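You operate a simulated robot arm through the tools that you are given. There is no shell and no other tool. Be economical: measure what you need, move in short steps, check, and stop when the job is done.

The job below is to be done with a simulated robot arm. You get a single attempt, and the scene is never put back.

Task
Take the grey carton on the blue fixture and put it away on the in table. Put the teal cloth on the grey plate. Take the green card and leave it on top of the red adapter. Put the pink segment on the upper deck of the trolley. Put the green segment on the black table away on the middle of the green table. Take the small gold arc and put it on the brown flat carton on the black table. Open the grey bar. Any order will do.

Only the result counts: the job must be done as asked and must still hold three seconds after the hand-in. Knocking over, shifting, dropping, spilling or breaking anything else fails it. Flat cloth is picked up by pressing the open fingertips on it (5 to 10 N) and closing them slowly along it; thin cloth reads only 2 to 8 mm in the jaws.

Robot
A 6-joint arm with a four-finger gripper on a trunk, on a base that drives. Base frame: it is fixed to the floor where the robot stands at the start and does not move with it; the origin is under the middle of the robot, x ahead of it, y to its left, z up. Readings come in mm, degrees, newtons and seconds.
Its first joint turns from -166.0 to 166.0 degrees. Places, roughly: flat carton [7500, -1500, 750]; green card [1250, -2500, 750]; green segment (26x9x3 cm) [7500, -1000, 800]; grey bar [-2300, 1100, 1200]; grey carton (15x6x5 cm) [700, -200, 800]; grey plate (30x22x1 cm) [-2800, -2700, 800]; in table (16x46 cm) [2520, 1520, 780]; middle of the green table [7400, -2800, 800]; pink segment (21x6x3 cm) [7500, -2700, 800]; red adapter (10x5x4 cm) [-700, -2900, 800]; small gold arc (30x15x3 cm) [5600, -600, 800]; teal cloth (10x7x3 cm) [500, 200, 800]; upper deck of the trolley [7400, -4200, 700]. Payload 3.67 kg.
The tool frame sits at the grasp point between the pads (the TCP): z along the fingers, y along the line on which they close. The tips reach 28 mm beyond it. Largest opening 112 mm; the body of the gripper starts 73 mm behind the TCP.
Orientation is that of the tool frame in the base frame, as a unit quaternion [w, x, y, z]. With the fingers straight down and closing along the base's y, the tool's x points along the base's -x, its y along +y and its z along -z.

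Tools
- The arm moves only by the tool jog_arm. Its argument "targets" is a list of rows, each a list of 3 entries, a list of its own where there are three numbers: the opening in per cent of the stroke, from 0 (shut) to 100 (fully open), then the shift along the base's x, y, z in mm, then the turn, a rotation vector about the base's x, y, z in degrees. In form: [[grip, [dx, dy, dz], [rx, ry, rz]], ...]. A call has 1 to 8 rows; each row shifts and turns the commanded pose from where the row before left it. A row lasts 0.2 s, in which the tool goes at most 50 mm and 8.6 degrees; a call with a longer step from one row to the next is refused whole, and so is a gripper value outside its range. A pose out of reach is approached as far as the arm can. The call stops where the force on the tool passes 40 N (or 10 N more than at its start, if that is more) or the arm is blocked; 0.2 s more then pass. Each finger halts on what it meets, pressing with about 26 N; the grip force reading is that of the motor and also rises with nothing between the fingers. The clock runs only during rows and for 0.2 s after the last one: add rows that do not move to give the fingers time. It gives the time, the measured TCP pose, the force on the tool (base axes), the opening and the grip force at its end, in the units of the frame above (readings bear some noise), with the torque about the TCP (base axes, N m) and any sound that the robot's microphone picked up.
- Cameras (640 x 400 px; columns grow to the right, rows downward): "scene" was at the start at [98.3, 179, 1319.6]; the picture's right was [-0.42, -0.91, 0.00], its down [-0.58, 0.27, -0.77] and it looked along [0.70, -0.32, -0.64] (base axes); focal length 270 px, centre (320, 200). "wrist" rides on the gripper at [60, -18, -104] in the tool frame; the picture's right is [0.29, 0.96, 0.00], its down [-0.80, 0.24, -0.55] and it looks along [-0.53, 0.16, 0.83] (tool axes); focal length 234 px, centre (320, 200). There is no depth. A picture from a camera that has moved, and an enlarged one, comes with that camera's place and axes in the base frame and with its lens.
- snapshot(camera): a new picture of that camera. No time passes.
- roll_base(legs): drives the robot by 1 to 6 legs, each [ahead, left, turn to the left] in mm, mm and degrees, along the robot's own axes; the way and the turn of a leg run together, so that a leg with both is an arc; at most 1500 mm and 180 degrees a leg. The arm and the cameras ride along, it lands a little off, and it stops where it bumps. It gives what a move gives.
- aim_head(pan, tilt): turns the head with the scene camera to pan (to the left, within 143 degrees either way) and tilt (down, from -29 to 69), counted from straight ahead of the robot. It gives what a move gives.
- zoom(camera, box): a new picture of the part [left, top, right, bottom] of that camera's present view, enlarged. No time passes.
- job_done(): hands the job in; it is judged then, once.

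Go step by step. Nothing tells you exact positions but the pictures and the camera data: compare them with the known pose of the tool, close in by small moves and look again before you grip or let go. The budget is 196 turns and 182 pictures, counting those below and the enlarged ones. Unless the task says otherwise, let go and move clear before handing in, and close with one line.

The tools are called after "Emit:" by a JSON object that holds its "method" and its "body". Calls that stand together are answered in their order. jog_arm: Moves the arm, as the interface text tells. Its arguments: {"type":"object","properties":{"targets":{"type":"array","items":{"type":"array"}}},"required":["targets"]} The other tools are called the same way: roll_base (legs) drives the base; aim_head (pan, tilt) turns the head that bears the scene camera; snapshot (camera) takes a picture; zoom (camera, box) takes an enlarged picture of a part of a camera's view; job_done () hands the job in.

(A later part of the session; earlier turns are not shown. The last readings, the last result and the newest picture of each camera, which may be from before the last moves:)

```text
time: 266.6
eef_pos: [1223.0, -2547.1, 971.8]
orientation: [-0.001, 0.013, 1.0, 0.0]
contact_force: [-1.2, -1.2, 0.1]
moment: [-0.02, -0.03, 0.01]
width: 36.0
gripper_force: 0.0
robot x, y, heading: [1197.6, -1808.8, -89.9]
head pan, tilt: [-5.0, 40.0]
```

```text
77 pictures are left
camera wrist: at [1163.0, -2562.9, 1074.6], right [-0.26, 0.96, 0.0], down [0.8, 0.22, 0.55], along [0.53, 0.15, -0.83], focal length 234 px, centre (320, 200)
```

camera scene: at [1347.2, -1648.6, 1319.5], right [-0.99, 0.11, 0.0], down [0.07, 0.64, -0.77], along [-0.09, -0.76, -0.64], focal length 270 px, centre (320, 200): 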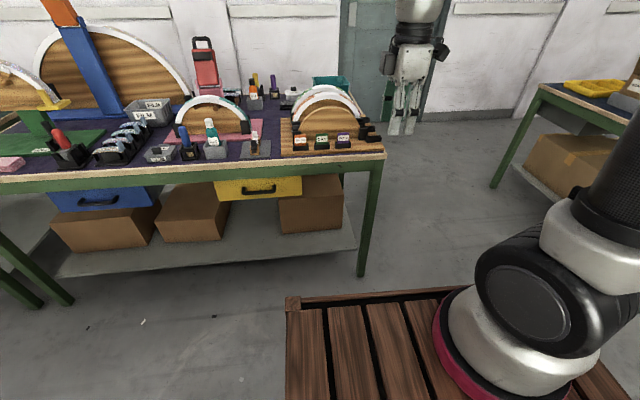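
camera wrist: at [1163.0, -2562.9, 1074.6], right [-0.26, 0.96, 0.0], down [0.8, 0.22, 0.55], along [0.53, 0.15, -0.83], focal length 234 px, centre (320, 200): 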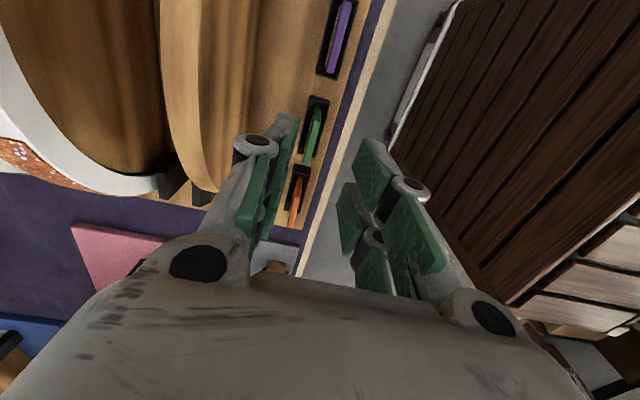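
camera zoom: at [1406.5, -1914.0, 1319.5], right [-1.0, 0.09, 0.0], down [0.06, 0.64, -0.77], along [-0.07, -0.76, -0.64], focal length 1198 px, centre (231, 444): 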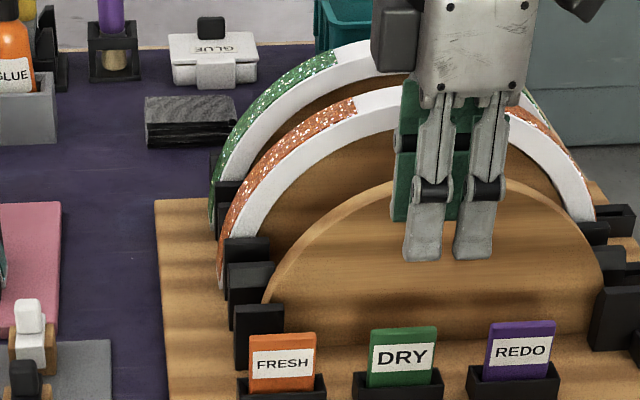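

The card's top centre is about (1229, -2551, 875), visible down to 824. I'll centre on it, lower partway and check.

Emit:
{"method": "jog_arm", "body": {"targets": [[32, [6, -5, -30], [0, 0, 0]], [32, [0, 0, -30], [0, 0, 0]], [32, [0, 0, 0], [0, 0, 0]]]}}

Emit:
{"method": "zoom", "body": {"camera": "scene", "box": [280, 100, 400, 190]}}

Emit:
{"method": "zoom", "body": {"camera": "wrist", "box": [220, 60, 420, 260]}}

```text
time: 267.4
eef_pos: [1230.2, -2551.7, 911.3]
orientation: [-0.001, 0.012, 1.0, -0.002]
contact_force: [-0.5, 0.2, 0.9]
moment: [0.02, 0.02, -0.04]
width: 35.7
gripper_force: 0.2
robot x, y, heading: [1199.7, -1811.5, -90.0]
head pan, tilt: [-5.0, 40.0]
```

```text
4.44 times, centred on (340, 145) of scene
camera zoom: at [1406.5, -1914.1, 1319.5], right [-1.0, 0.09, 0.0], down [0.06, 0.64, -0.77], along [-0.07, -0.76, -0.64], focal length 1198 px, centre (231, 444)
```

zoom: 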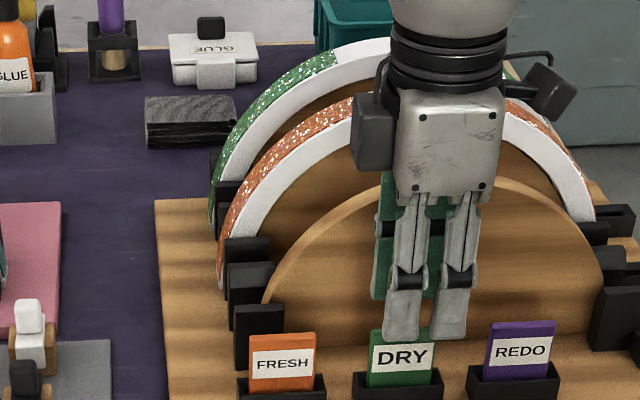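

```text
2.00 times, centred on (320, 160) of wrist
camera zoom: at [1169.6, -2567.8, 1013.5], right [-0.26, 0.96, 0.0], down [0.8, 0.22, 0.55], along [0.53, 0.15, -0.83], focal length 468 px, centre (320, 280)
```

zoom: 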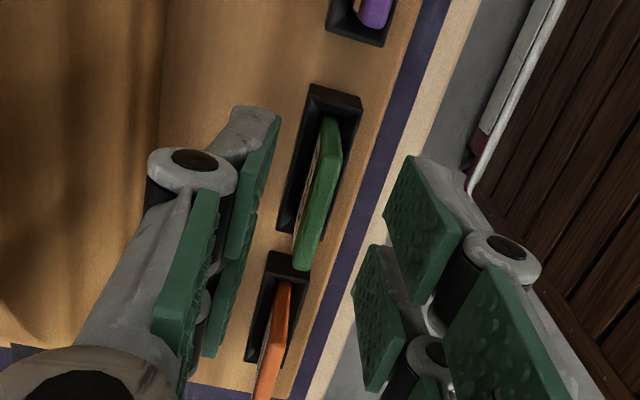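

The card sits centred between the pads. Lowering to z≈861 and closing gently.

Emit:
{"method": "jog_arm", "body": {"targets": [[32, [4, 0, -25], [0, 0, 0]], [32, [0, 0, -24], [0, 0, 0]], [24, [0, 0, 0], [0, 0, 0]], [16, [0, 0, 0], [0, 0, 0]], [10, [0, 0, 0], [0, 0, 0]], [4, [0, 0, 0], [0, 0, 0]], [0, [0, 0, 0], [0, 0, 0]], [0, [0, 0, 0], [0, 0, 0]]]}}

Emit:
{"method": "zoom", "body": {"camera": "scene", "box": [280, 100, 400, 190]}}

```text
time: 269.2
eef_pos: [1235.2, -2552.7, 863.3]
orientation: [-0.001, 0.013, 1.0, -0.002]
contact_force: [0.3, 1.0, 0.2]
moment: [0.02, 0.01, 0.03]
width: 6.0
gripper_force: 26.6
robot x, y, heading: [1201.5, -1811.2, -90.1]
head pan, tilt: [-5.0, 40.0]
```

```text
4.44 times, centred on (340, 145) of scene
camera zoom: at [1406.5, -1914.1, 1319.5], right [-1.0, 0.09, 0.0], down [0.06, 0.64, -0.77], along [-0.07, -0.76, -0.64], focal length 1198 px, centre (231, 444)
```

zoom: 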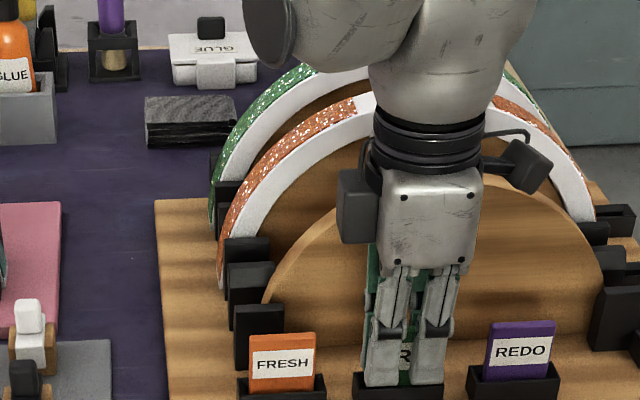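

Card gripped at 6 mm. Pulling it straight up out of the holder.

Emit:
{"method": "jog_arm", "body": {"targets": [[0, [0, 0, 5], [0, 0, 0]], [0, [0, 0, 10], [0, 0, 0]], [0, [0, 0, 20], [0, 0, 0]], [0, [0, 0, 40], [0, 0, 0]], [0, [0, 0, 45], [0, 0, 0]], [0, [0, 0, 45], [0, 0, 0]], [0, [0, 0, 45], [0, 0, 0]], [0, [0, 0, 20], [0, 0, 0]]]}}

Emit:
{"method": "zoom", "body": {"camera": "scene", "box": [260, 0, 440, 180]}}

```text
time: 271.0
eef_pos: [1235.8, -2553.7, 1092.5]
orientation: [-0.001, 0.011, 1.0, 0.0]
contact_force: [-0.1, 0.1, 0.4]
moment: [0.02, 0.01, 0.01]
width: 6.0
gripper_force: 26.1
robot x, y, heading: [1196.2, -1813.3, -89.8]
head pan, tilt: [-5.0, 40.0]
```

```text
2.22 times, centred on (350, 90) of scene
camera zoom: at [1406.5, -1914.3, 1319.5], right [-1.0, 0.09, 0.0], down [0.06, 0.64, -0.77], along [-0.07, -0.76, -0.64], focal length 599 px, centre (253, 444)
```

zoom: 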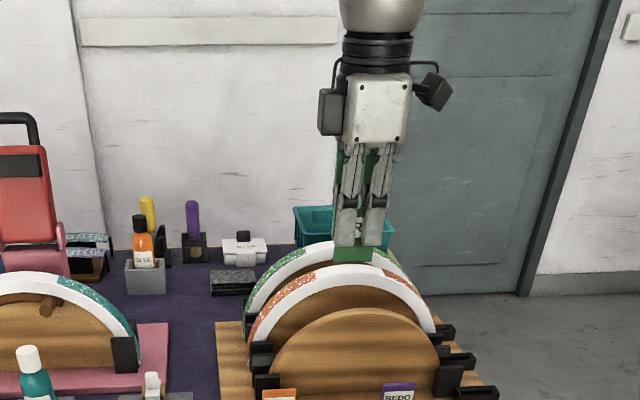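

The card is out, held firmly. Next the table with the "ADAPTERS" box: backing off and sliding west, then looking for the red adapter.

Emit:
{"method": "roll_base", "body": {"legs": [[-120, 0, 0], [0, -1350, 0], [0, -250, 0]]}}

Emit:
{"method": "aim_head", "body": {"pan": -10, "tilt": 35}}

Emit:
{"method": "snapshot", "body": {"camera": "scene"}}

```text
time: 280.0
eef_pos: [-366.6, -2432.6, 1091.8]
orientation: [-0.001, 0.016, 1.0, -0.001]
contact_force: [0.1, 0.0, -0.1]
moment: [-0.01, 0.01, 0.04]
width: 6.2
gripper_force: 26.1
robot x, y, heading: [-401.9, -1685.2, -90.5]
head pan, tilt: [-5.0, 40.0]
```

```text
time: 280.7
eef_pos: [-365.9, -2431.7, 1092.4]
orientation: [-0.001, 0.016, 1.0, 0.0]
contact_force: [0.6, -0.2, -1.4]
moment: [0.02, 0.0, -0.01]
width: 6.1
gripper_force: 26.2
robot x, y, heading: [-395.8, -1686.8, -90.5]
head pan, tilt: [-10.0, 35.0]
```

```text
72 pictures are left
camera scene: at [-199.9, -1796.1, 1327.0], right [-0.98, 0.18, 0.0], down [0.1, 0.56, -0.82], along [-0.15, -0.81, -0.57], focal length 270 px, centre (320, 200)
```

scene: 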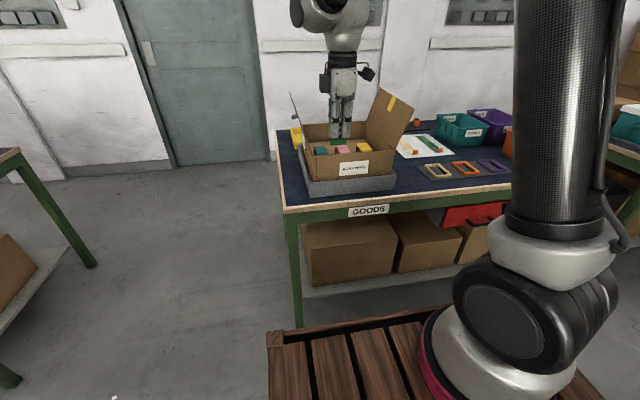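

An open ADAPTERS box holds coloured adapters, with more items behind its right flap. Zooming in to find the red one.

Emit:
{"method": "zoom", "body": {"camera": "scene", "box": [280, 80, 520, 210]}}

```text
2.67 times, centred on (400, 145) of scene
camera zoom: at [-199.9, -1796.1, 1327.0], right [-0.98, 0.18, 0.0], down [0.1, 0.56, -0.82], along [-0.15, -0.81, -0.57], focal length 719 px, centre (107, 347)
```

zoom: 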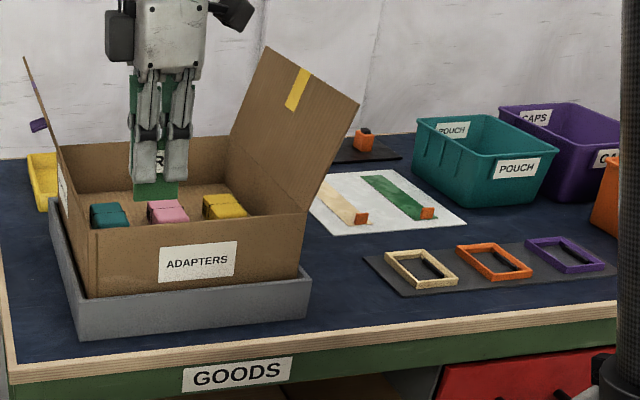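

No red adapter is visible yet; it is probably hidden behind the box's right flap. I'll slide further west and look from the other side.

Emit:
{"method": "roll_base", "body": {"legs": [[0, -550, 0.5]]}}

Emit:
{"method": "aim_head", "body": {"pan": 10, "tilt": 35}}

Emit:
{"method": "snapshot", "body": {"camera": "scene"}}

```text
time: 283.9
eef_pos: [-917.1, -2428.2, 1092.2]
orientation: [-0.001, 0.015, 1.0, 0.0]
contact_force: [-0.3, 0.3, -0.2]
moment: [0.01, 0.01, -0.01]
width: 6.1
gripper_force: 25.9
robot x, y, heading: [-949.6, -1680.9, -90.3]
head pan, tilt: [-10.0, 35.0]
```

```text
time: 284.7
eef_pos: [-916.2, -2428.0, 1092.4]
orientation: [-0.001, 0.015, 1.0, -0.002]
contact_force: [0.2, 0.4, -0.4]
moment: [0.05, 0.0, -0.02]
width: 6.2
gripper_force: 25.9
robot x, y, heading: [-953.0, -1680.8, -90.3]
head pan, tilt: [10.0, 35.0]
```

```text
70 pictures are left
camera scene: at [-720.4, -1792.9, 1327.1], right [-0.99, -0.17, 0.0], down [-0.1, 0.57, -0.82], along [0.14, -0.81, -0.57], focal length 270 px, centre (320, 200)
```

scene: 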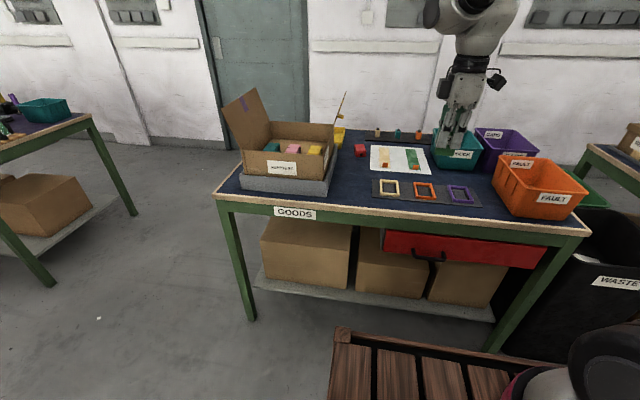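

There is the red adapter, right beside the box. Zooming to measure it.

Emit:
{"method": "zoom", "body": {"camera": "scene", "box": [300, 90, 460, 210]}}

```text
3.33 times, centred on (380, 150) of scene
camera zoom: at [-720.4, -1792.9, 1327.1], right [-0.99, -0.17, 0.0], down [-0.1, 0.57, -0.82], along [0.14, -0.81, -0.57], focal length 899 px, centre (120, 367)
```

zoom: 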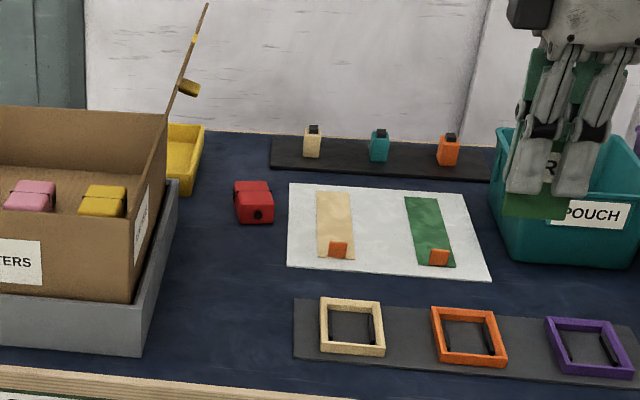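

The red adapter's top centre is about (-706, -2920, 835), long axis nearly along y, with the box flap's edge to its east at x≈-637. I'll move the base in from the north-west, then turn the card to lean along the adapter.

Emit:
{"method": "roll_base", "body": {"legs": [[385, 0, 0]]}}

Emit:
{"method": "jog_arm", "body": {"targets": [[0, [35, 0, 0], [0, 0, 6]], [0, [40, 0, 0], [0, 0, 6]], [0, [40, -10, 0], [0, 0, 6]], [0, [40, -35, 0], [-6.4, -1.9, 0]], [0, [38, -35, 0], [-6.4, -1.9, 0]], [0, [22, -30, -15], [-6.4, -1.9, 0]], [0, [0, 0, -30], [0, 0, 0]], [0, [0, 0, 0], [0, 0, 0]]]}}

Emit:
{"method": "snapshot", "body": {"camera": "wrist"}}

Emit:
{"method": "aim_head", "body": {"pan": 5, "tilt": 38}}

Emit:
{"method": "snapshot", "body": {"camera": "scene"}}

```text
time: 287.1
eef_pos: [-905.4, -2810.1, 1091.6]
orientation: [0.0, 0.008, 1.0, -0.001]
contact_force: [0.4, 0.5, -0.8]
moment: [-0.02, 0.03, -0.01]
width: 6.2
gripper_force: 26.3
robot x, y, heading: [-949.5, -2067.1, -89.1]
head pan, tilt: [10.0, 35.0]
```

```text
refused: row 4 steps farther than a row can; nothing moved
```

```text
68 pictures are left
camera wrist: at [-964.8, -2826.2, 1194.9], right [-0.27, 0.96, 0.0], down [0.8, 0.23, 0.55], along [0.53, 0.15, -0.83], focal length 234 px, centre (320, 200)
```

wrist: 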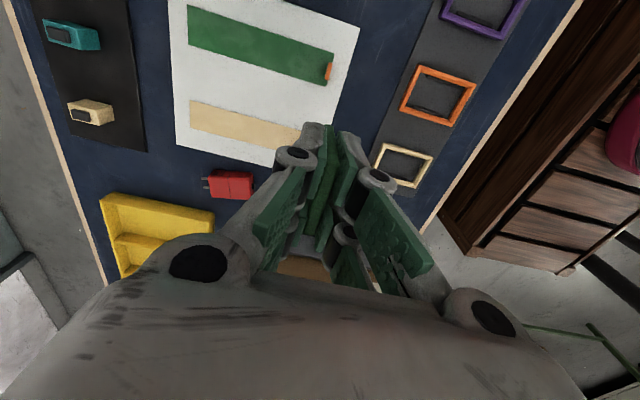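

```text
time: 287.8
eef_pos: [-905.2, -2809.4, 1091.5]
orientation: [0.0, 0.008, 1.0, -0.001]
contact_force: [-0.5, 0.4, -0.7]
moment: [-0.02, -0.01, -0.01]
width: 6.2
gripper_force: 25.7
robot x, y, heading: [-947.2, -2064.0, -89.2]
head pan, tilt: [5.0, 38.0]
```

```text
67 pictures are left
camera scene: at [-725.5, -2170.3, 1322.5], right [-1.0, -0.1, 0.0], down [-0.06, 0.61, -0.79], along [0.08, -0.78, -0.62], focal length 270 px, centre (320, 200)
```

scene: 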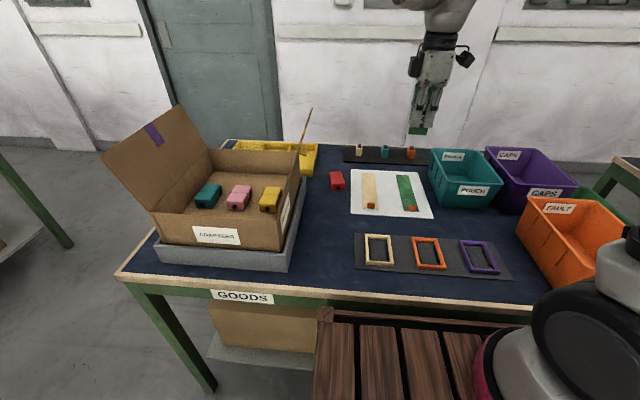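

I see the adapter clearly: top centre about (-712, -2920), 77 mm long, prongs pointing south. I'll move the card above it with shorter rows, turned 12° and leaning 20°.

Emit:
{"method": "jog_arm", "body": {"targets": [[0, [32, -21, 0], [0, 0, 6.2]], [0, [33, -21, 0], [0, 0, 6.2]], [0, [33, -21, 0], [-6.5, -1.3, 0]], [0, [33, -21, 0], [-6.5, -1.3, 0]], [0, [33, -21, 0], [-6.5, -1.3, 0]], [0, [32, -20, -15], [0, 0, 0]], [0, [0, 0, -40], [0, 0, 0]], [0, [0, 0, -40], [0, 0, 0]]]}}

Emit:
{"method": "snapshot", "body": {"camera": "wrist"}}

Emit:
{"method": "zoom", "body": {"camera": "scene", "box": [240, 60, 440, 220]}}

```text
time: 289.6
eef_pos: [-708.9, -2935.0, 1001.2]
orientation: [0.017, -0.099, 0.98, -0.172]
contact_force: [-0.1, -0.7, 0.5]
moment: [0.0, 0.0, -0.01]
width: 6.1
gripper_force: 25.7
robot x, y, heading: [-945.8, -2070.9, -89.5]
head pan, tilt: [5.0, 38.0]
```

```text
66 pictures are left
camera wrist: at [-771.0, -2927.3, 1103.1], right [-0.46, 0.82, -0.33], down [0.7, 0.57, 0.44], along [0.55, -0.03, -0.84], focal length 234 px, centre (320, 200)
```

wrist: 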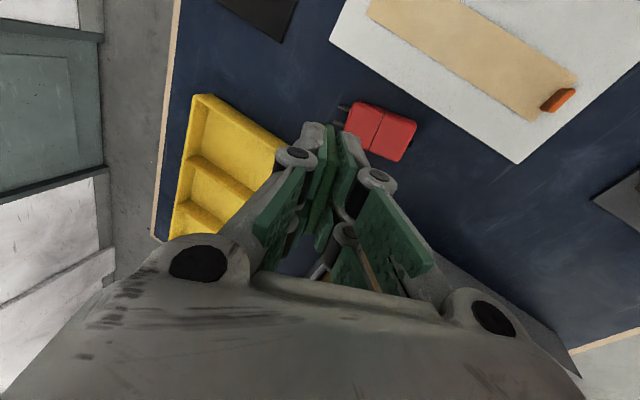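

```text
2.50 times, centred on (340, 140) of scene
camera zoom: at [-725.6, -2170.0, 1322.5], right [-1.0, -0.1, 0.0], down [-0.06, 0.61, -0.79], along [0.08, -0.78, -0.62], focal length 674 px, centre (270, 350)
```

zoom: 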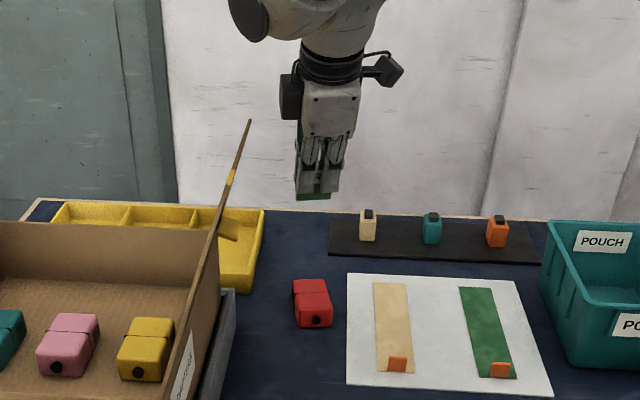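

Adapter body: y -2891 to -2960, centre (-715, -2925). The card is on line; lowering to just above and checking.

Emit:
{"method": "jog_arm", "body": {"targets": [[0, [-4, 0, -40], [0, 0, 0]], [0, [0, 0, -40], [0, 0, 0]], [0, [0, 0, -10], [0, 0, 0]], [0, [0, 0, 0], [0, 0, 0]]]}}

Emit:
{"method": "zoom", "body": {"camera": "scene", "box": [280, 110, 400, 200]}}

Emit:
{"method": "snapshot", "body": {"camera": "wrist"}}

```text
time: 290.6
eef_pos: [-712.7, -2933.6, 907.7]
orientation: [0.017, -0.099, 0.98, -0.173]
contact_force: [0.5, -0.3, -0.7]
moment: [0.01, 0.01, 0.01]
width: 6.2
gripper_force: 25.8
robot x, y, heading: [-952.2, -2068.3, -89.5]
head pan, tilt: [5.0, 38.0]
```

```text
4.44 times, centred on (340, 155) of scene
camera zoom: at [-725.5, -2170.3, 1322.5], right [-1.0, -0.1, 0.0], down [-0.06, 0.61, -0.79], along [0.08, -0.78, -0.62], focal length 1198 px, centre (231, 400)
```

zoom: 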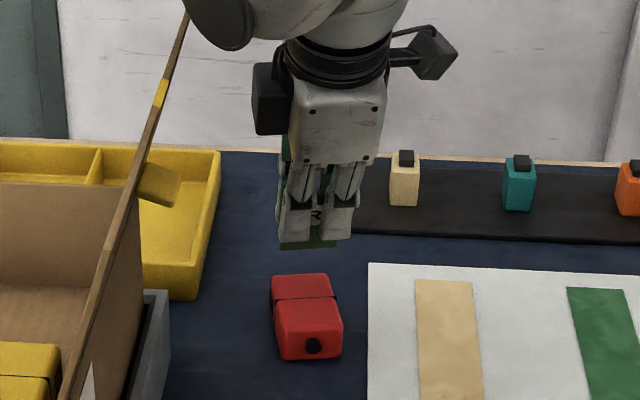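

```text
63 pictures are left
camera wrist: at [-774.9, -2927.0, 1010.0], right [-0.46, 0.82, -0.33], down [0.7, 0.56, 0.44], along [0.54, -0.03, -0.84], focal length 234 px, centre (320, 200)
```

wrist: 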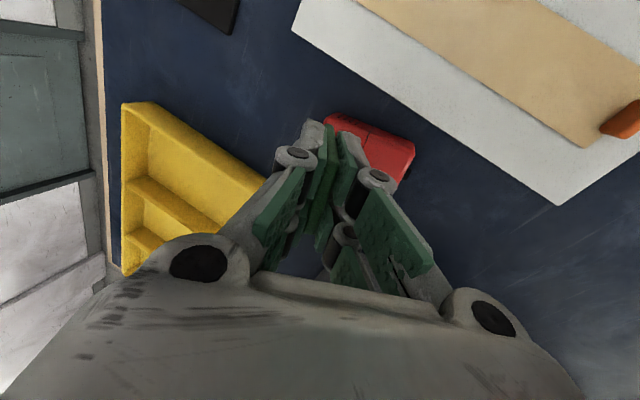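

The card's lower edge is near the adapter's back edge, so I'll shift 14 mm nearer and lower gently until it touches.

Emit:
{"method": "jog_arm", "body": {"targets": [[0, [3, 14, -8], [0, 0, 0]], [0, [0, 0, -6], [0, 0, 0]], [0, [0, 0, -3], [0, 0, 0]], [0, [0, 0, -2], [0, 0, 0]], [0, [0, 0, 0], [0, 0, 0]]]}}

Emit:
{"method": "zoom", "body": {"camera": "scene", "box": [290, 130, 380, 200]}}

```text
time: 291.8
eef_pos: [-709.5, -2921.3, 887.9]
orientation: [0.016, -0.099, 0.98, -0.172]
contact_force: [0.8, 0.3, -0.7]
moment: [-0.04, 0.02, 0.02]
width: 6.1
gripper_force: 26.1
robot x, y, heading: [-951.9, -2066.0, -89.3]
head pan, tilt: [5.0, 38.0]
```

```text
5.71 times, centred on (335, 165) of scene
camera zoom: at [-725.5, -2170.3, 1322.5], right [-1.0, -0.1, 0.0], down [-0.06, 0.61, -0.79], along [0.08, -0.78, -0.62], focal length 1541 px, centre (234, 400)
```

zoom: 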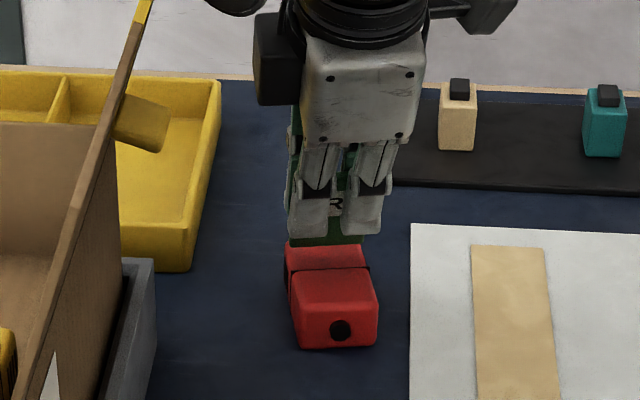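

The edge is now about 18 mm inside the adapter's back edge. Shifting back 5 mm and lowering in fine steps to contact.

Emit:
{"method": "jog_arm", "body": {"targets": [[0, [0, -5, -3], [0, 0, 0]], [0, [0, 0, -3], [0, 0, 0]], [0, [0, 0, -2], [0, 0, 0]], [0, [0, 0, 0], [0, 0, 0]]]}}

Emit:
{"method": "zoom", "body": {"camera": "scene", "box": [290, 130, 380, 200]}}

```text
time: 292.8
eef_pos: [-709.1, -2926.5, 880.2]
orientation: [0.016, -0.099, 0.98, -0.173]
contact_force: [0.3, 0.0, 0.5]
moment: [0.0, -0.02, 0.02]
width: 6.1
gripper_force: 25.7
robot x, y, heading: [-951.2, -2067.9, -89.4]
head pan, tilt: [5.0, 38.0]
```

```text
5.71 times, centred on (335, 165) of scene
camera zoom: at [-725.5, -2170.4, 1322.5], right [-1.0, -0.1, 0.0], down [-0.06, 0.61, -0.79], along [0.08, -0.78, -0.62], focal length 1541 px, centre (234, 400)
```

zoom: 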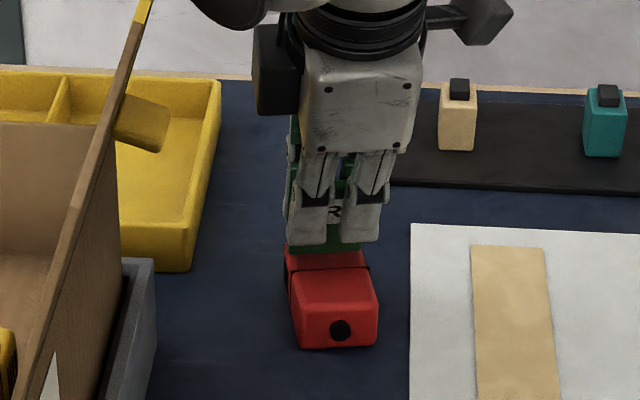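

Emit:
{"method": "jog_arm", "body": {"targets": [[0, [0, 0, -2], [0, 0, 0]], [0, [0, 0, -2], [0, 0, 0]], [0, [0, 0, 0], [0, 0, 0]]]}}

```text
time: 293.6
eef_pos: [-709.0, -2926.7, 879.0]
orientation: [0.018, -0.099, 0.98, -0.174]
contact_force: [-0.2, 2.5, 22.5]
moment: [-0.18, -0.06, -0.04]
width: 5.7
gripper_force: 26.0
robot x, y, heading: [-951.0, -2069.7, -89.5]
head pan, tilt: [5.0, 38.0]
```

Contact is firm. I'll ease off, open gradually so the card lies back onto the adapter, and look before withdrawing.

Emit:
{"method": "jog_arm", "body": {"targets": [[0, [0, 0, 1], [0, 0, 0]], [14, [0, 0, 0], [0, 0, 0]], [28, [0, 0, 0], [0, 0, 0]], [42, [0, 0, 0], [0, 0, 0]], [54, [0, 0, 0], [0, 0, 0]], [54, [0, 0, 0], [0, 0, 0]]]}}

Emit:
{"method": "zoom", "body": {"camera": "scene", "box": [290, 130, 380, 200]}}

Emit:
{"method": "snapshot", "body": {"camera": "wrist"}}

```text
time: 295.0
eef_pos: [-710.6, -2926.8, 876.5]
orientation: [0.016, -0.098, 0.98, -0.172]
contact_force: [0.4, -0.2, 0.2]
moment: [-0.01, -0.02, -0.02]
width: 60.4
gripper_force: 0.0
robot x, y, heading: [-950.5, -2060.7, -89.4]
head pan, tilt: [5.0, 38.0]
```

```text
5.71 times, centred on (335, 165) of scene
camera zoom: at [-725.5, -2170.4, 1322.5], right [-1.0, -0.1, 0.0], down [-0.06, 0.61, -0.79], along [0.08, -0.78, -0.62], focal length 1541 px, centre (234, 400)
```

zoom: 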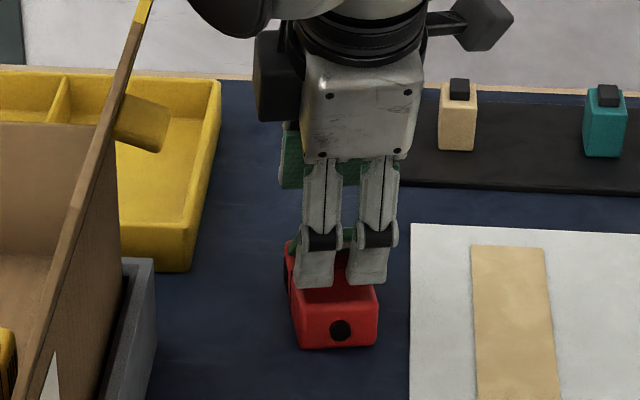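

```text
59 pictures are left
camera wrist: at [-771.8, -2918.9, 979.5], right [-0.46, 0.82, -0.33], down [0.7, 0.56, 0.44], along [0.54, -0.03, -0.84], focal length 234 px, centre (320, 200)
```

wrist: 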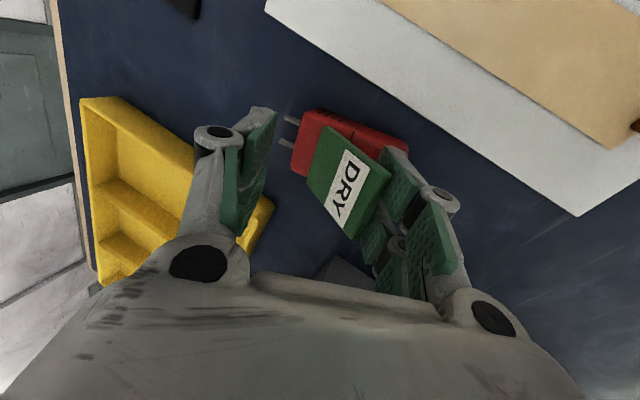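

The card rests almost flat, hinged on the adapter with its near end propped on the north fingertip. I'll raise the tip a little, then slide it out along the card's slope so it isn't dragged.

Emit:
{"method": "jog_arm", "body": {"targets": [[54, [0, 0, 12], [0, 0, 0]], [54, [0, 0, 11], [0, 0, 0]], [54, [-2, 8, 7], [0, 0, 0]], [54, [-2, 12, 10], [0, 0, 0]], [54, [-3, 14, 12], [0, 0, 0]], [54, [-2, 12, 20], [0, 0, 0]], [54, [0, 10, 40], [0, 0, 0]], [54, [0, 0, 40], [0, 0, 0]]]}}

Emit:
{"method": "zoom", "body": {"camera": "scene", "box": [290, 130, 380, 200]}}

Emit:
{"method": "snapshot", "body": {"camera": "wrist"}}

```text
time: 296.8
eef_pos: [-719.9, -2867.8, 1029.2]
orientation: [0.016, -0.098, 0.98, -0.172]
contact_force: [-0.3, -0.5, 0.2]
moment: [-0.01, 0.01, -0.04]
width: 60.6
gripper_force: 0.1
robot x, y, heading: [-949.0, -2066.6, -89.4]
head pan, tilt: [5.0, 38.0]
```

```text
5.71 times, centred on (335, 165) of scene
camera zoom: at [-725.4, -2170.6, 1322.4], right [-1.0, -0.1, 0.0], down [-0.06, 0.61, -0.79], along [0.08, -0.78, -0.62], focal length 1541 px, centre (234, 400)
```

zoom: 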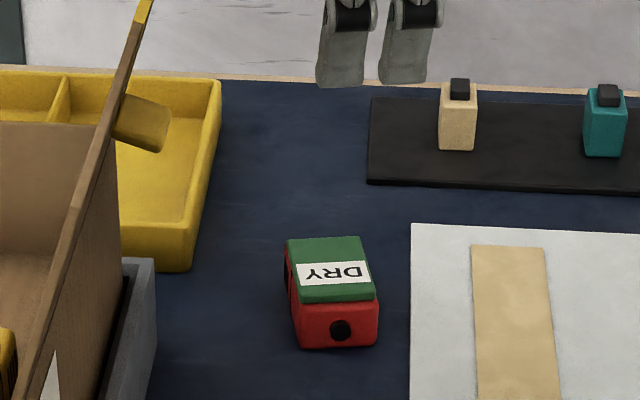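

```text
57 pictures are left
camera wrist: at [-782.5, -2861.9, 1131.6], right [-0.46, 0.83, -0.33], down [0.7, 0.56, 0.44], along [0.54, -0.03, -0.84], focal length 234 px, centre (320, 200)
```

wrist: 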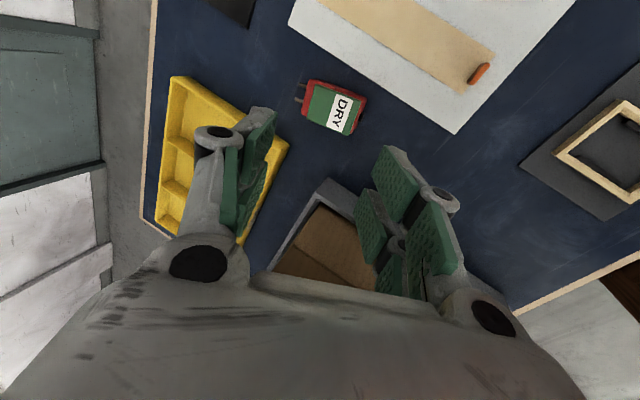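

The card lies flat on the red adapter. I'll straighten the tool, back away and look north for the way to the teal cloth.

Emit:
{"method": "jog_arm", "body": {"targets": [[54, [0, 10, 30], [6.5, 1.3, 0]], [54, [0, 20, 30], [6.5, 1.3, 0]], [54, [-30, 30, 5], [6.5, 1.3, 0]], [54, [-45, 20, 0], [0, 0, 0]], [54, [-45, 20, 0], [0, 0, 0]], [54, [-45, 20, 0], [0, 0, 0]]]}}

Emit:
{"method": "roll_base", "body": {"legs": [[-500, 0, 0], [0, 0, 150]]}}

Emit:
{"method": "aim_head", "body": {"pan": 0, "tilt": 20}}

Emit:
{"method": "snapshot", "body": {"camera": "scene"}}

```text
time: 298.2
eef_pos: [-884.2, -2751.0, 1093.8]
orientation: [-0.001, -0.1, 0.995, 0.0]
contact_force: [-0.3, -0.2, -0.9]
moment: [0.01, 0.02, -0.04]
width: 60.3
gripper_force: 0.0
robot x, y, heading: [-949.2, -2066.8, -89.4]
head pan, tilt: [5.0, 38.0]
```

```text
time: 307.4
eef_pos: [-677.2, -920.5, 1094.7]
orientation: [-0.001, 0.988, -0.152, 0.002]
contact_force: [0.6, -0.2, 0.8]
moment: [0.02, 0.04, -0.05]
width: 60.4
gripper_force: 0.0
robot x, y, heading: [-950.8, -1553.2, 61.2]
head pan, tilt: [5.0, 38.0]
```

```text
time: 308.2
eef_pos: [-676.8, -920.0, 1093.1]
orientation: [-0.001, 0.989, -0.151, 0.002]
contact_force: [-0.1, 1.0, -1.0]
moment: [0.03, -0.03, 0.01]
width: 60.5
gripper_force: 0.0
robot x, y, heading: [-956.4, -1552.4, 61.2]
head pan, tilt: [0.0, 20.0]
```

```text
56 pictures are left
camera scene: at [-1086.1, -1349.0, 1350.8], right [0.88, -0.48, 0.0], down [-0.16, -0.3, -0.94], along [0.45, 0.83, -0.34], focal length 270 px, centre (320, 200)
```

scene: 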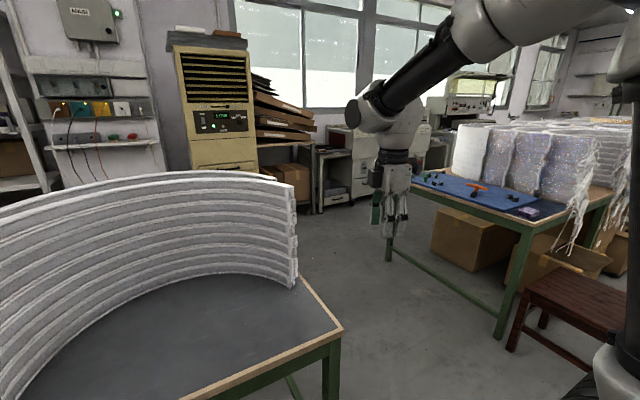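

A ring table lies to the left (east edge x≈-775) and the chair to the right (x≥450); the corridor between leads to the start spot. I'll go through it at x≈-290, facing east.

Emit:
{"method": "roll_base", "body": {"legs": [[0, 0, -61.2], [660, 0, 0], [0, 1400, 0], [0, 290, 0]]}}

Emit:
{"method": "aim_head", "body": {"pan": -10, "tilt": 45}}

Emit:
{"method": "snapshot", "body": {"camera": "scene"}}

```text
time: 322.7
eef_pos: [383.0, 199.7, 1093.7]
orientation: [0.0, 0.772, -0.636, 0.002]
contact_force: [-1.0, 0.0, -0.7]
moment: [-0.03, -0.01, -0.02]
width: 60.6
gripper_force: 0.2
robot x, y, heading: [-300.8, 140.9, 0.2]
head pan, tilt: [0.0, 20.0]
```

```text
time: 323.6
eef_pos: [382.4, 200.9, 1093.9]
orientation: [0.0, 0.772, -0.635, 0.001]
contact_force: [0.3, -0.5, 0.6]
moment: [0.0, 0.01, -0.02]
width: 60.7
gripper_force: 0.1
robot x, y, heading: [-301.6, 140.5, 0.1]
head pan, tilt: [-10.0, 45.0]
```

```text
55 pictures are left
camera scene: at [-201.4, 341.3, 1312.3], right [-0.17, -0.99, 0.0], down [-0.7, 0.12, -0.71], along [0.7, -0.12, -0.71], focal length 270 px, centre (320, 200)
```

scene: 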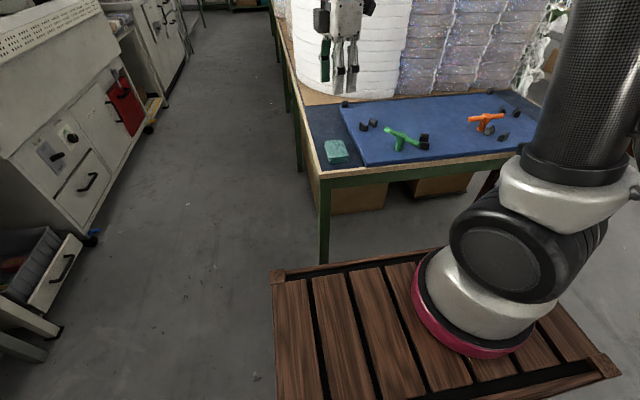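

The teal cloth block is at about (513, 164), 100 mm along x and 60–70 mm along y. I'll turn the fingers to close along y and come over it.

Emit:
{"method": "jog_arm", "body": {"targets": [[70, [12, -3, 0], [0, 0, -8.5]], [70, [12, -3, 0], [0, 0, -8.5]], [70, [12, -3, 0], [0, 0, -8.5]], [70, [12, -3, 0], [0, 0, -8.5]], [70, [12, -3, 0], [0, 0, -8.5]], [70, [12, -3, 0], [0, 0, -8.5]], [70, [12, -3, 0], [0, 0, -8.5]], [70, [12, -3, 0], [0, 0, -8.5]]]}}

Emit:
{"method": "jog_arm", "body": {"targets": [[90, [12, -3, -25], [0, 0, -8.4]], [90, [12, -3, -25], [0, 0, -8.4]], [90, [11, -3, -25], [0, 0, -8.4]], [90, [0, -3, -25], [0, 0, -8.3]], [90, [0, 0, -20], [0, 0, 0]], [90, [0, 0, 0], [0, 0, 0]]]}}

Emit:
{"method": "snapshot", "body": {"camera": "wrist"}}

Emit:
{"method": "zoom", "body": {"camera": "scene", "box": [290, 90, 410, 180]}}

```text
time: 325.4
eef_pos: [478.1, 175.6, 1094.0]
orientation: [0.0, -0.283, 0.959, -0.001]
contact_force: [0.2, -0.1, 1.2]
moment: [-0.02, -0.02, 0.01]
width: 78.7
gripper_force: 0.0
robot x, y, heading: [-299.2, 138.0, 0.1]
head pan, tilt: [-10.0, 45.0]
```

```text
time: 326.8
eef_pos: [512.9, 165.0, 974.6]
orientation: [0.0, 0.005, 1.0, -0.002]
contact_force: [0.3, 0.0, -0.6]
moment: [0.0, -0.04, 0.01]
width: 101.0
gripper_force: 0.1
robot x, y, heading: [-301.8, 138.8, 0.2]
head pan, tilt: [-10.0, 45.0]
```

```text
54 pictures are left
camera wrist: at [453.3, 148.2, 1076.9], right [-0.28, 0.96, 0.0], down [0.8, 0.23, 0.55], along [0.53, 0.15, -0.83], focal length 234 px, centre (320, 200)
```

wrist: 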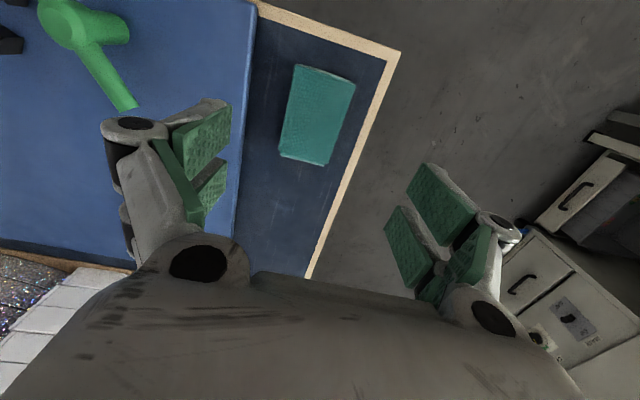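

```text
4.44 times, centred on (350, 135) of scene
camera zoom: at [-201.5, 341.2, 1312.2], right [-0.17, -0.98, 0.0], down [-0.7, 0.12, -0.71], along [0.7, -0.12, -0.71], focal length 1198 px, centre (187, 489)
```

zoom: 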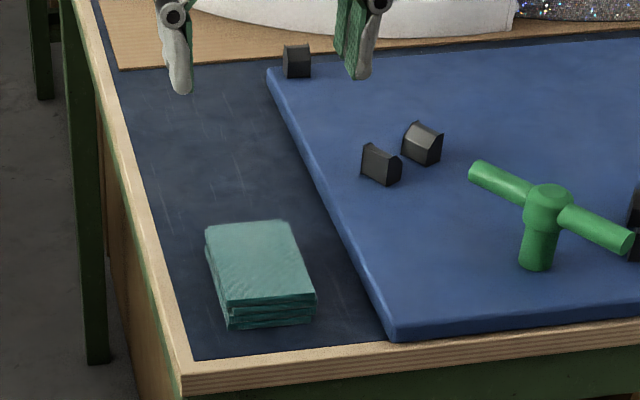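

The cloth is a folded block centred near (520, 160), y 131–188. I'll centre on it and descend beside it with light contact checks.

Emit:
{"method": "jog_arm", "body": {"targets": [[86, [7, -5, -40], [0, 0, 0]], [86, [0, 0, -45], [0, 0, 0]], [86, [0, 0, -40], [0, 0, 0]], [86, [0, 0, -15], [0, 0, 0]], [86, [0, 0, 0], [0, 0, 0]]]}}

Emit:
{"method": "zoom", "body": {"camera": "scene", "box": [290, 90, 410, 180]}}

Emit:
{"method": "snapshot", "body": {"camera": "wrist"}}

```text
time: 328.0
eef_pos: [520.9, 161.6, 834.4]
orientation: [-0.001, 0.005, 1.0, -0.001]
contact_force: [0.7, 0.1, 0.0]
moment: [-0.03, -0.01, 0.02]
width: 96.2
gripper_force: 0.0
robot x, y, heading: [-302.5, 140.0, 0.1]
head pan, tilt: [-10.0, 45.0]
```

```text
4.44 times, centred on (350, 135) of scene
camera zoom: at [-201.5, 341.2, 1312.2], right [-0.17, -0.98, 0.0], down [-0.7, 0.12, -0.71], along [0.7, -0.12, -0.71], focal length 1198 px, centre (187, 489)
```

zoom: 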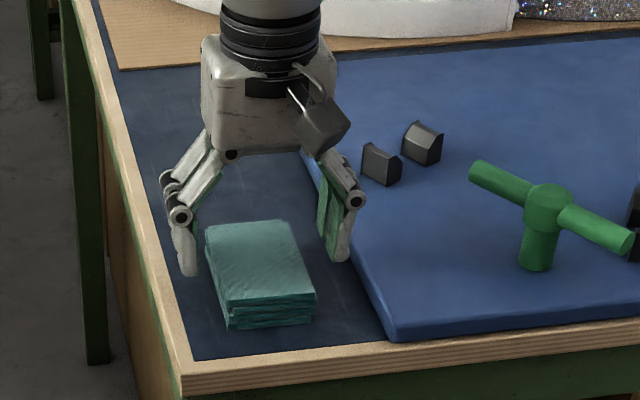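

```text
51 pictures are left
camera wrist: at [460.9, 144.5, 936.2], right [-0.28, 0.96, 0.0], down [0.8, 0.23, 0.55], along [0.53, 0.15, -0.83], focal length 234 px, centre (320, 200)
```

wrist: 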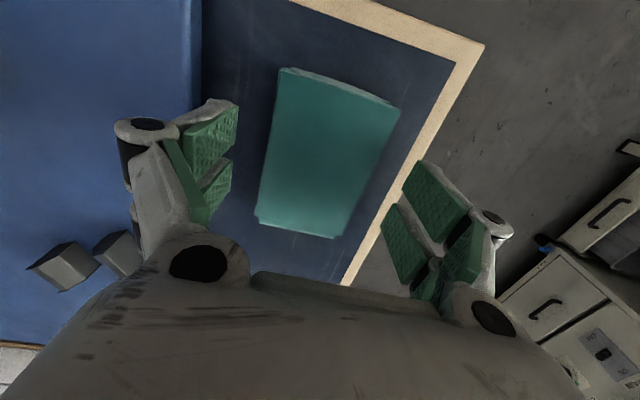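

The fingers flank the block. Moving 8 mm nearer, lowering gently toward the mat and then closing slowly.

Emit:
{"method": "jog_arm", "body": {"targets": [[86, [-8, 0, -6], [0, 0, 0]], [86, [0, 0, -5], [0, 0, 0]], [86, [0, 0, -4], [0, 0, 0]], [86, [0, 0, 0], [0, 0, 0]]]}}

```text
time: 329.0
eef_pos: [512.5, 160.5, 818.7]
orientation: [-0.001, 0.004, 1.0, -0.002]
contact_force: [-0.3, -0.1, 0.8]
moment: [0.02, -0.03, -0.01]
width: 96.2
gripper_force: 0.1
robot x, y, heading: [-301.2, 140.6, 0.1]
head pan, tilt: [-10.0, 45.0]
```

Emit:
{"method": "jog_arm", "body": {"targets": [[76, [0, 0, 0], [0, 0, 0]], [68, [0, 0, 0], [0, 0, 0]], [60, [0, 0, 0], [0, 0, 0]], [52, [0, 0, 0], [0, 0, 0]], [44, [0, 0, 0], [0, 0, 0]], [36, [0, 0, 0], [0, 0, 0]], [30, [0, 0, 0], [0, 0, 0]], [30, [0, 0, 0], [0, 0, 0]]]}}

Emit:
{"method": "zoom", "body": {"camera": "scene", "box": [290, 90, 410, 180]}}

```text
time: 330.8
eef_pos: [513.3, 161.2, 819.7]
orientation: [-0.001, 0.004, 1.0, -0.001]
contact_force: [0.1, 0.3, 2.0]
moment: [-0.01, 0.0, 0.01]
width: 64.3
gripper_force: 26.2
robot x, y, heading: [-303.1, 142.2, 0.2]
head pan, tilt: [-10.0, 45.0]
```

```text
4.44 times, centred on (350, 135) of scene
camera zoom: at [-201.5, 341.3, 1312.2], right [-0.17, -0.98, 0.0], down [-0.7, 0.12, -0.71], along [0.7, -0.12, -0.71], focal length 1198 px, centre (187, 489)
```

zoom: 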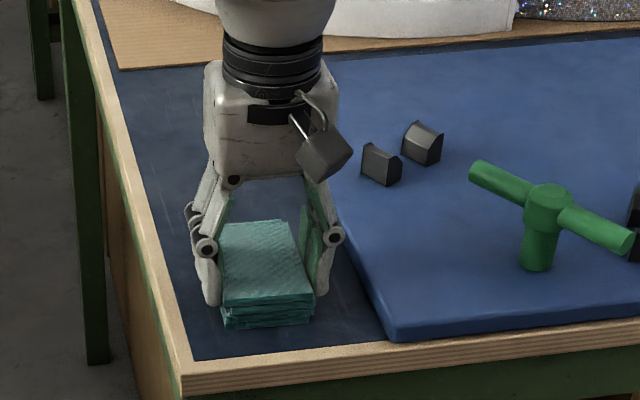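

The block is gripped at 64 mm. Lifting slowly and checking that all of it comes along.

Emit:
{"method": "jog_arm", "body": {"targets": [[28, [0, 0, 8], [0, 0, 0]], [28, [0, 0, 12], [0, 0, 0]], [28, [0, 0, 25], [0, 0, 0]], [28, [0, 0, 35], [0, 0, 0]], [28, [0, 0, 0], [0, 0, 0]]]}}

Emit:
{"method": "zoom", "body": {"camera": "scene", "box": [290, 80, 410, 180]}}

```text
time: 332.0
eef_pos: [513.7, 160.6, 900.5]
orientation: [-0.001, 0.004, 1.0, -0.001]
contact_force: [-0.1, 0.2, -0.3]
moment: [-0.01, 0.02, 0.02]
width: 64.2
gripper_force: 25.7
robot x, y, heading: [-304.5, 140.4, -0.1]
head pan, tilt: [-10.0, 45.0]
```

```text
4.00 times, centred on (350, 130) of scene
camera zoom: at [-201.4, 341.3, 1312.2], right [-0.17, -0.98, 0.0], down [-0.7, 0.12, -0.71], along [0.7, -0.12, -0.71], focal length 1078 px, centre (200, 480)
```

zoom: 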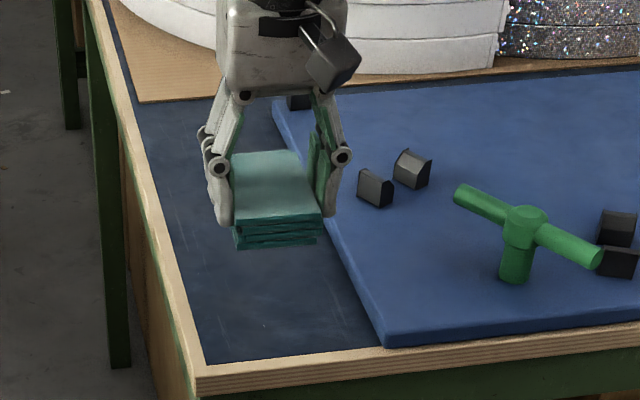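

The whole block came up. Raising, folding the arm in, and retracing the corridor south, then west.

Emit:
{"method": "jog_arm", "body": {"targets": [[28, [0, 0, 45], [0, 0, 0]], [28, [0, 0, 45], [0, 0, 0]], [28, [-20, 0, 45], [0, 0, 0]], [28, [-30, 0, 35], [0, 0, 0]], [28, [-40, 0, 25], [0, 0, 0]], [28, [-40, 0, 5], [0, 0, 0]]]}}

Emit:
{"method": "roll_base", "body": {"legs": [[0, -1400, 0], [0, -280, 0], [0, 0, -178]]}}

Emit:
{"method": "aim_head", "body": {"pan": 10, "tilt": 18}}

Emit:
{"method": "snapshot", "body": {"camera": "scene"}}

```text
time: 333.4
eef_pos: [383.1, 162.1, 1097.2]
orientation: [-0.001, 0.004, 1.0, -0.001]
contact_force: [0.5, 0.2, -1.3]
moment: [0.01, 0.08, -0.01]
width: 64.4
gripper_force: 25.2
robot x, y, heading: [-305.4, 139.7, 0.2]
head pan, tilt: [-10.0, 45.0]
```

```text
time: 349.3
eef_pos: [-982.0, -1560.9, 1098.7]
orientation: [-0.001, 1.0, -0.007, 0.001]
contact_force: [0.8, -0.4, -0.9]
moment: [0.01, -0.02, 0.01]
width: 64.1
gripper_force: 26.3
robot x, y, heading: [-293.5, -1549.6, 179.7]
head pan, tilt: [-10.0, 45.0]
```

```text
time: 350.2
eef_pos: [-982.3, -1561.3, 1097.9]
orientation: [0.0, 1.0, -0.007, 0.001]
contact_force: [-0.2, 0.5, -0.2]
moment: [-0.01, 0.03, -0.03]
width: 64.4
gripper_force: 25.5
robot x, y, heading: [-297.6, -1542.8, 179.9]
head pan, tilt: [10.0, 18.0]
```

```text
48 pictures are left
camera scene: at [-408.1, -1775.3, 1354.1], right [-0.17, 0.99, 0.0], down [0.31, 0.05, -0.95], along [-0.94, -0.16, -0.31], focal length 270 px, centre (320, 200)
```

scene: 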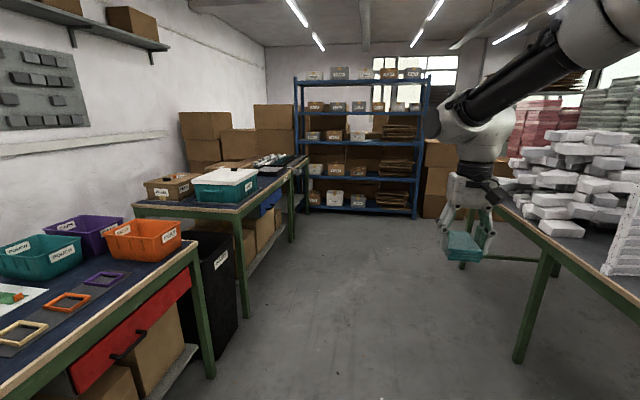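

The plate should be on the far part of the third table along the south wall. Driving west to x≈-2700, then turning to face it.

Emit:
{"method": "roll_base", "body": {"legs": [[1300, 0, 0], [1100, 0, 0], [0, 0, 90]]}}

Emit:
{"method": "aim_head", "body": {"pan": 0, "tilt": 32}}

Emit:
{"method": "snapshot", "body": {"camera": "scene"}}

```text
time: 365.8
eef_pos: [-2624.8, -2241.8, 1099.0]
orientation: [-0.001, 0.696, 0.718, 0.0]
contact_force: [0.9, 0.4, 0.2]
moment: [0.02, 0.02, -0.04]
width: 64.4
gripper_force: 25.8
robot x, y, heading: [-2672.9, -1558.5, -87.4]
head pan, tilt: [10.0, 18.0]
```

```text
time: 366.6
eef_pos: [-2624.8, -2241.3, 1098.4]
orientation: [-0.002, 0.696, 0.718, -0.001]
contact_force: [0.5, 0.1, -1.1]
moment: [-0.03, -0.01, -0.01]
width: 64.1
gripper_force: 25.9
robot x, y, heading: [-2672.8, -1556.9, -87.6]
head pan, tilt: [0.0, 32.0]
```

```text
47 pictures are left
camera scene: at [-2453.2, -1659.0, 1331.8], right [-1.0, -0.04, 0.0], down [-0.02, 0.53, -0.85], along [0.04, -0.85, -0.53], focal length 270 px, centre (320, 200)
```

scene: 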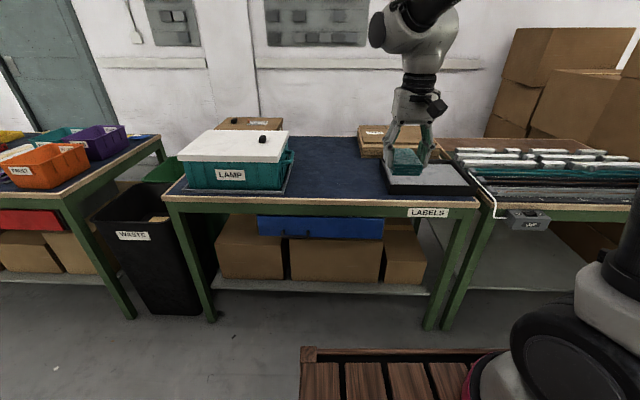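

A grey plate-like piece sits at the right end of this table, about (-2870, -2700). Zooming to confirm.

Emit:
{"method": "zoom", "body": {"camera": "scene", "box": [340, 90, 500, 220]}}

Emit:
{"method": "snapshot", "body": {"camera": "wrist"}}

```text
3.08 times, centred on (420, 155) of scene
camera zoom: at [-2453.2, -1659.0, 1331.8], right [-1.0, -0.04, 0.0], down [-0.02, 0.53, -0.85], along [0.04, -0.85, -0.53], focal length 830 px, centre (12, 338)
```

zoom: 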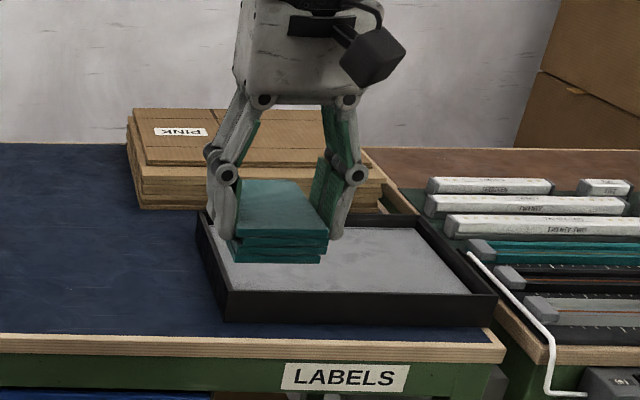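

```text
45 pictures are left
camera wrist: at [-2644.9, -2182.1, 1201.2], right [0.95, 0.32, 0.0], down [0.27, -0.79, 0.55], along [0.18, -0.52, -0.83], focal length 234 px, centre (320, 200)
```

wrist: 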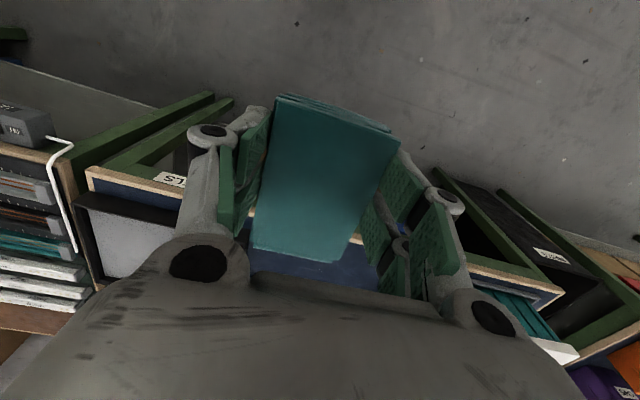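

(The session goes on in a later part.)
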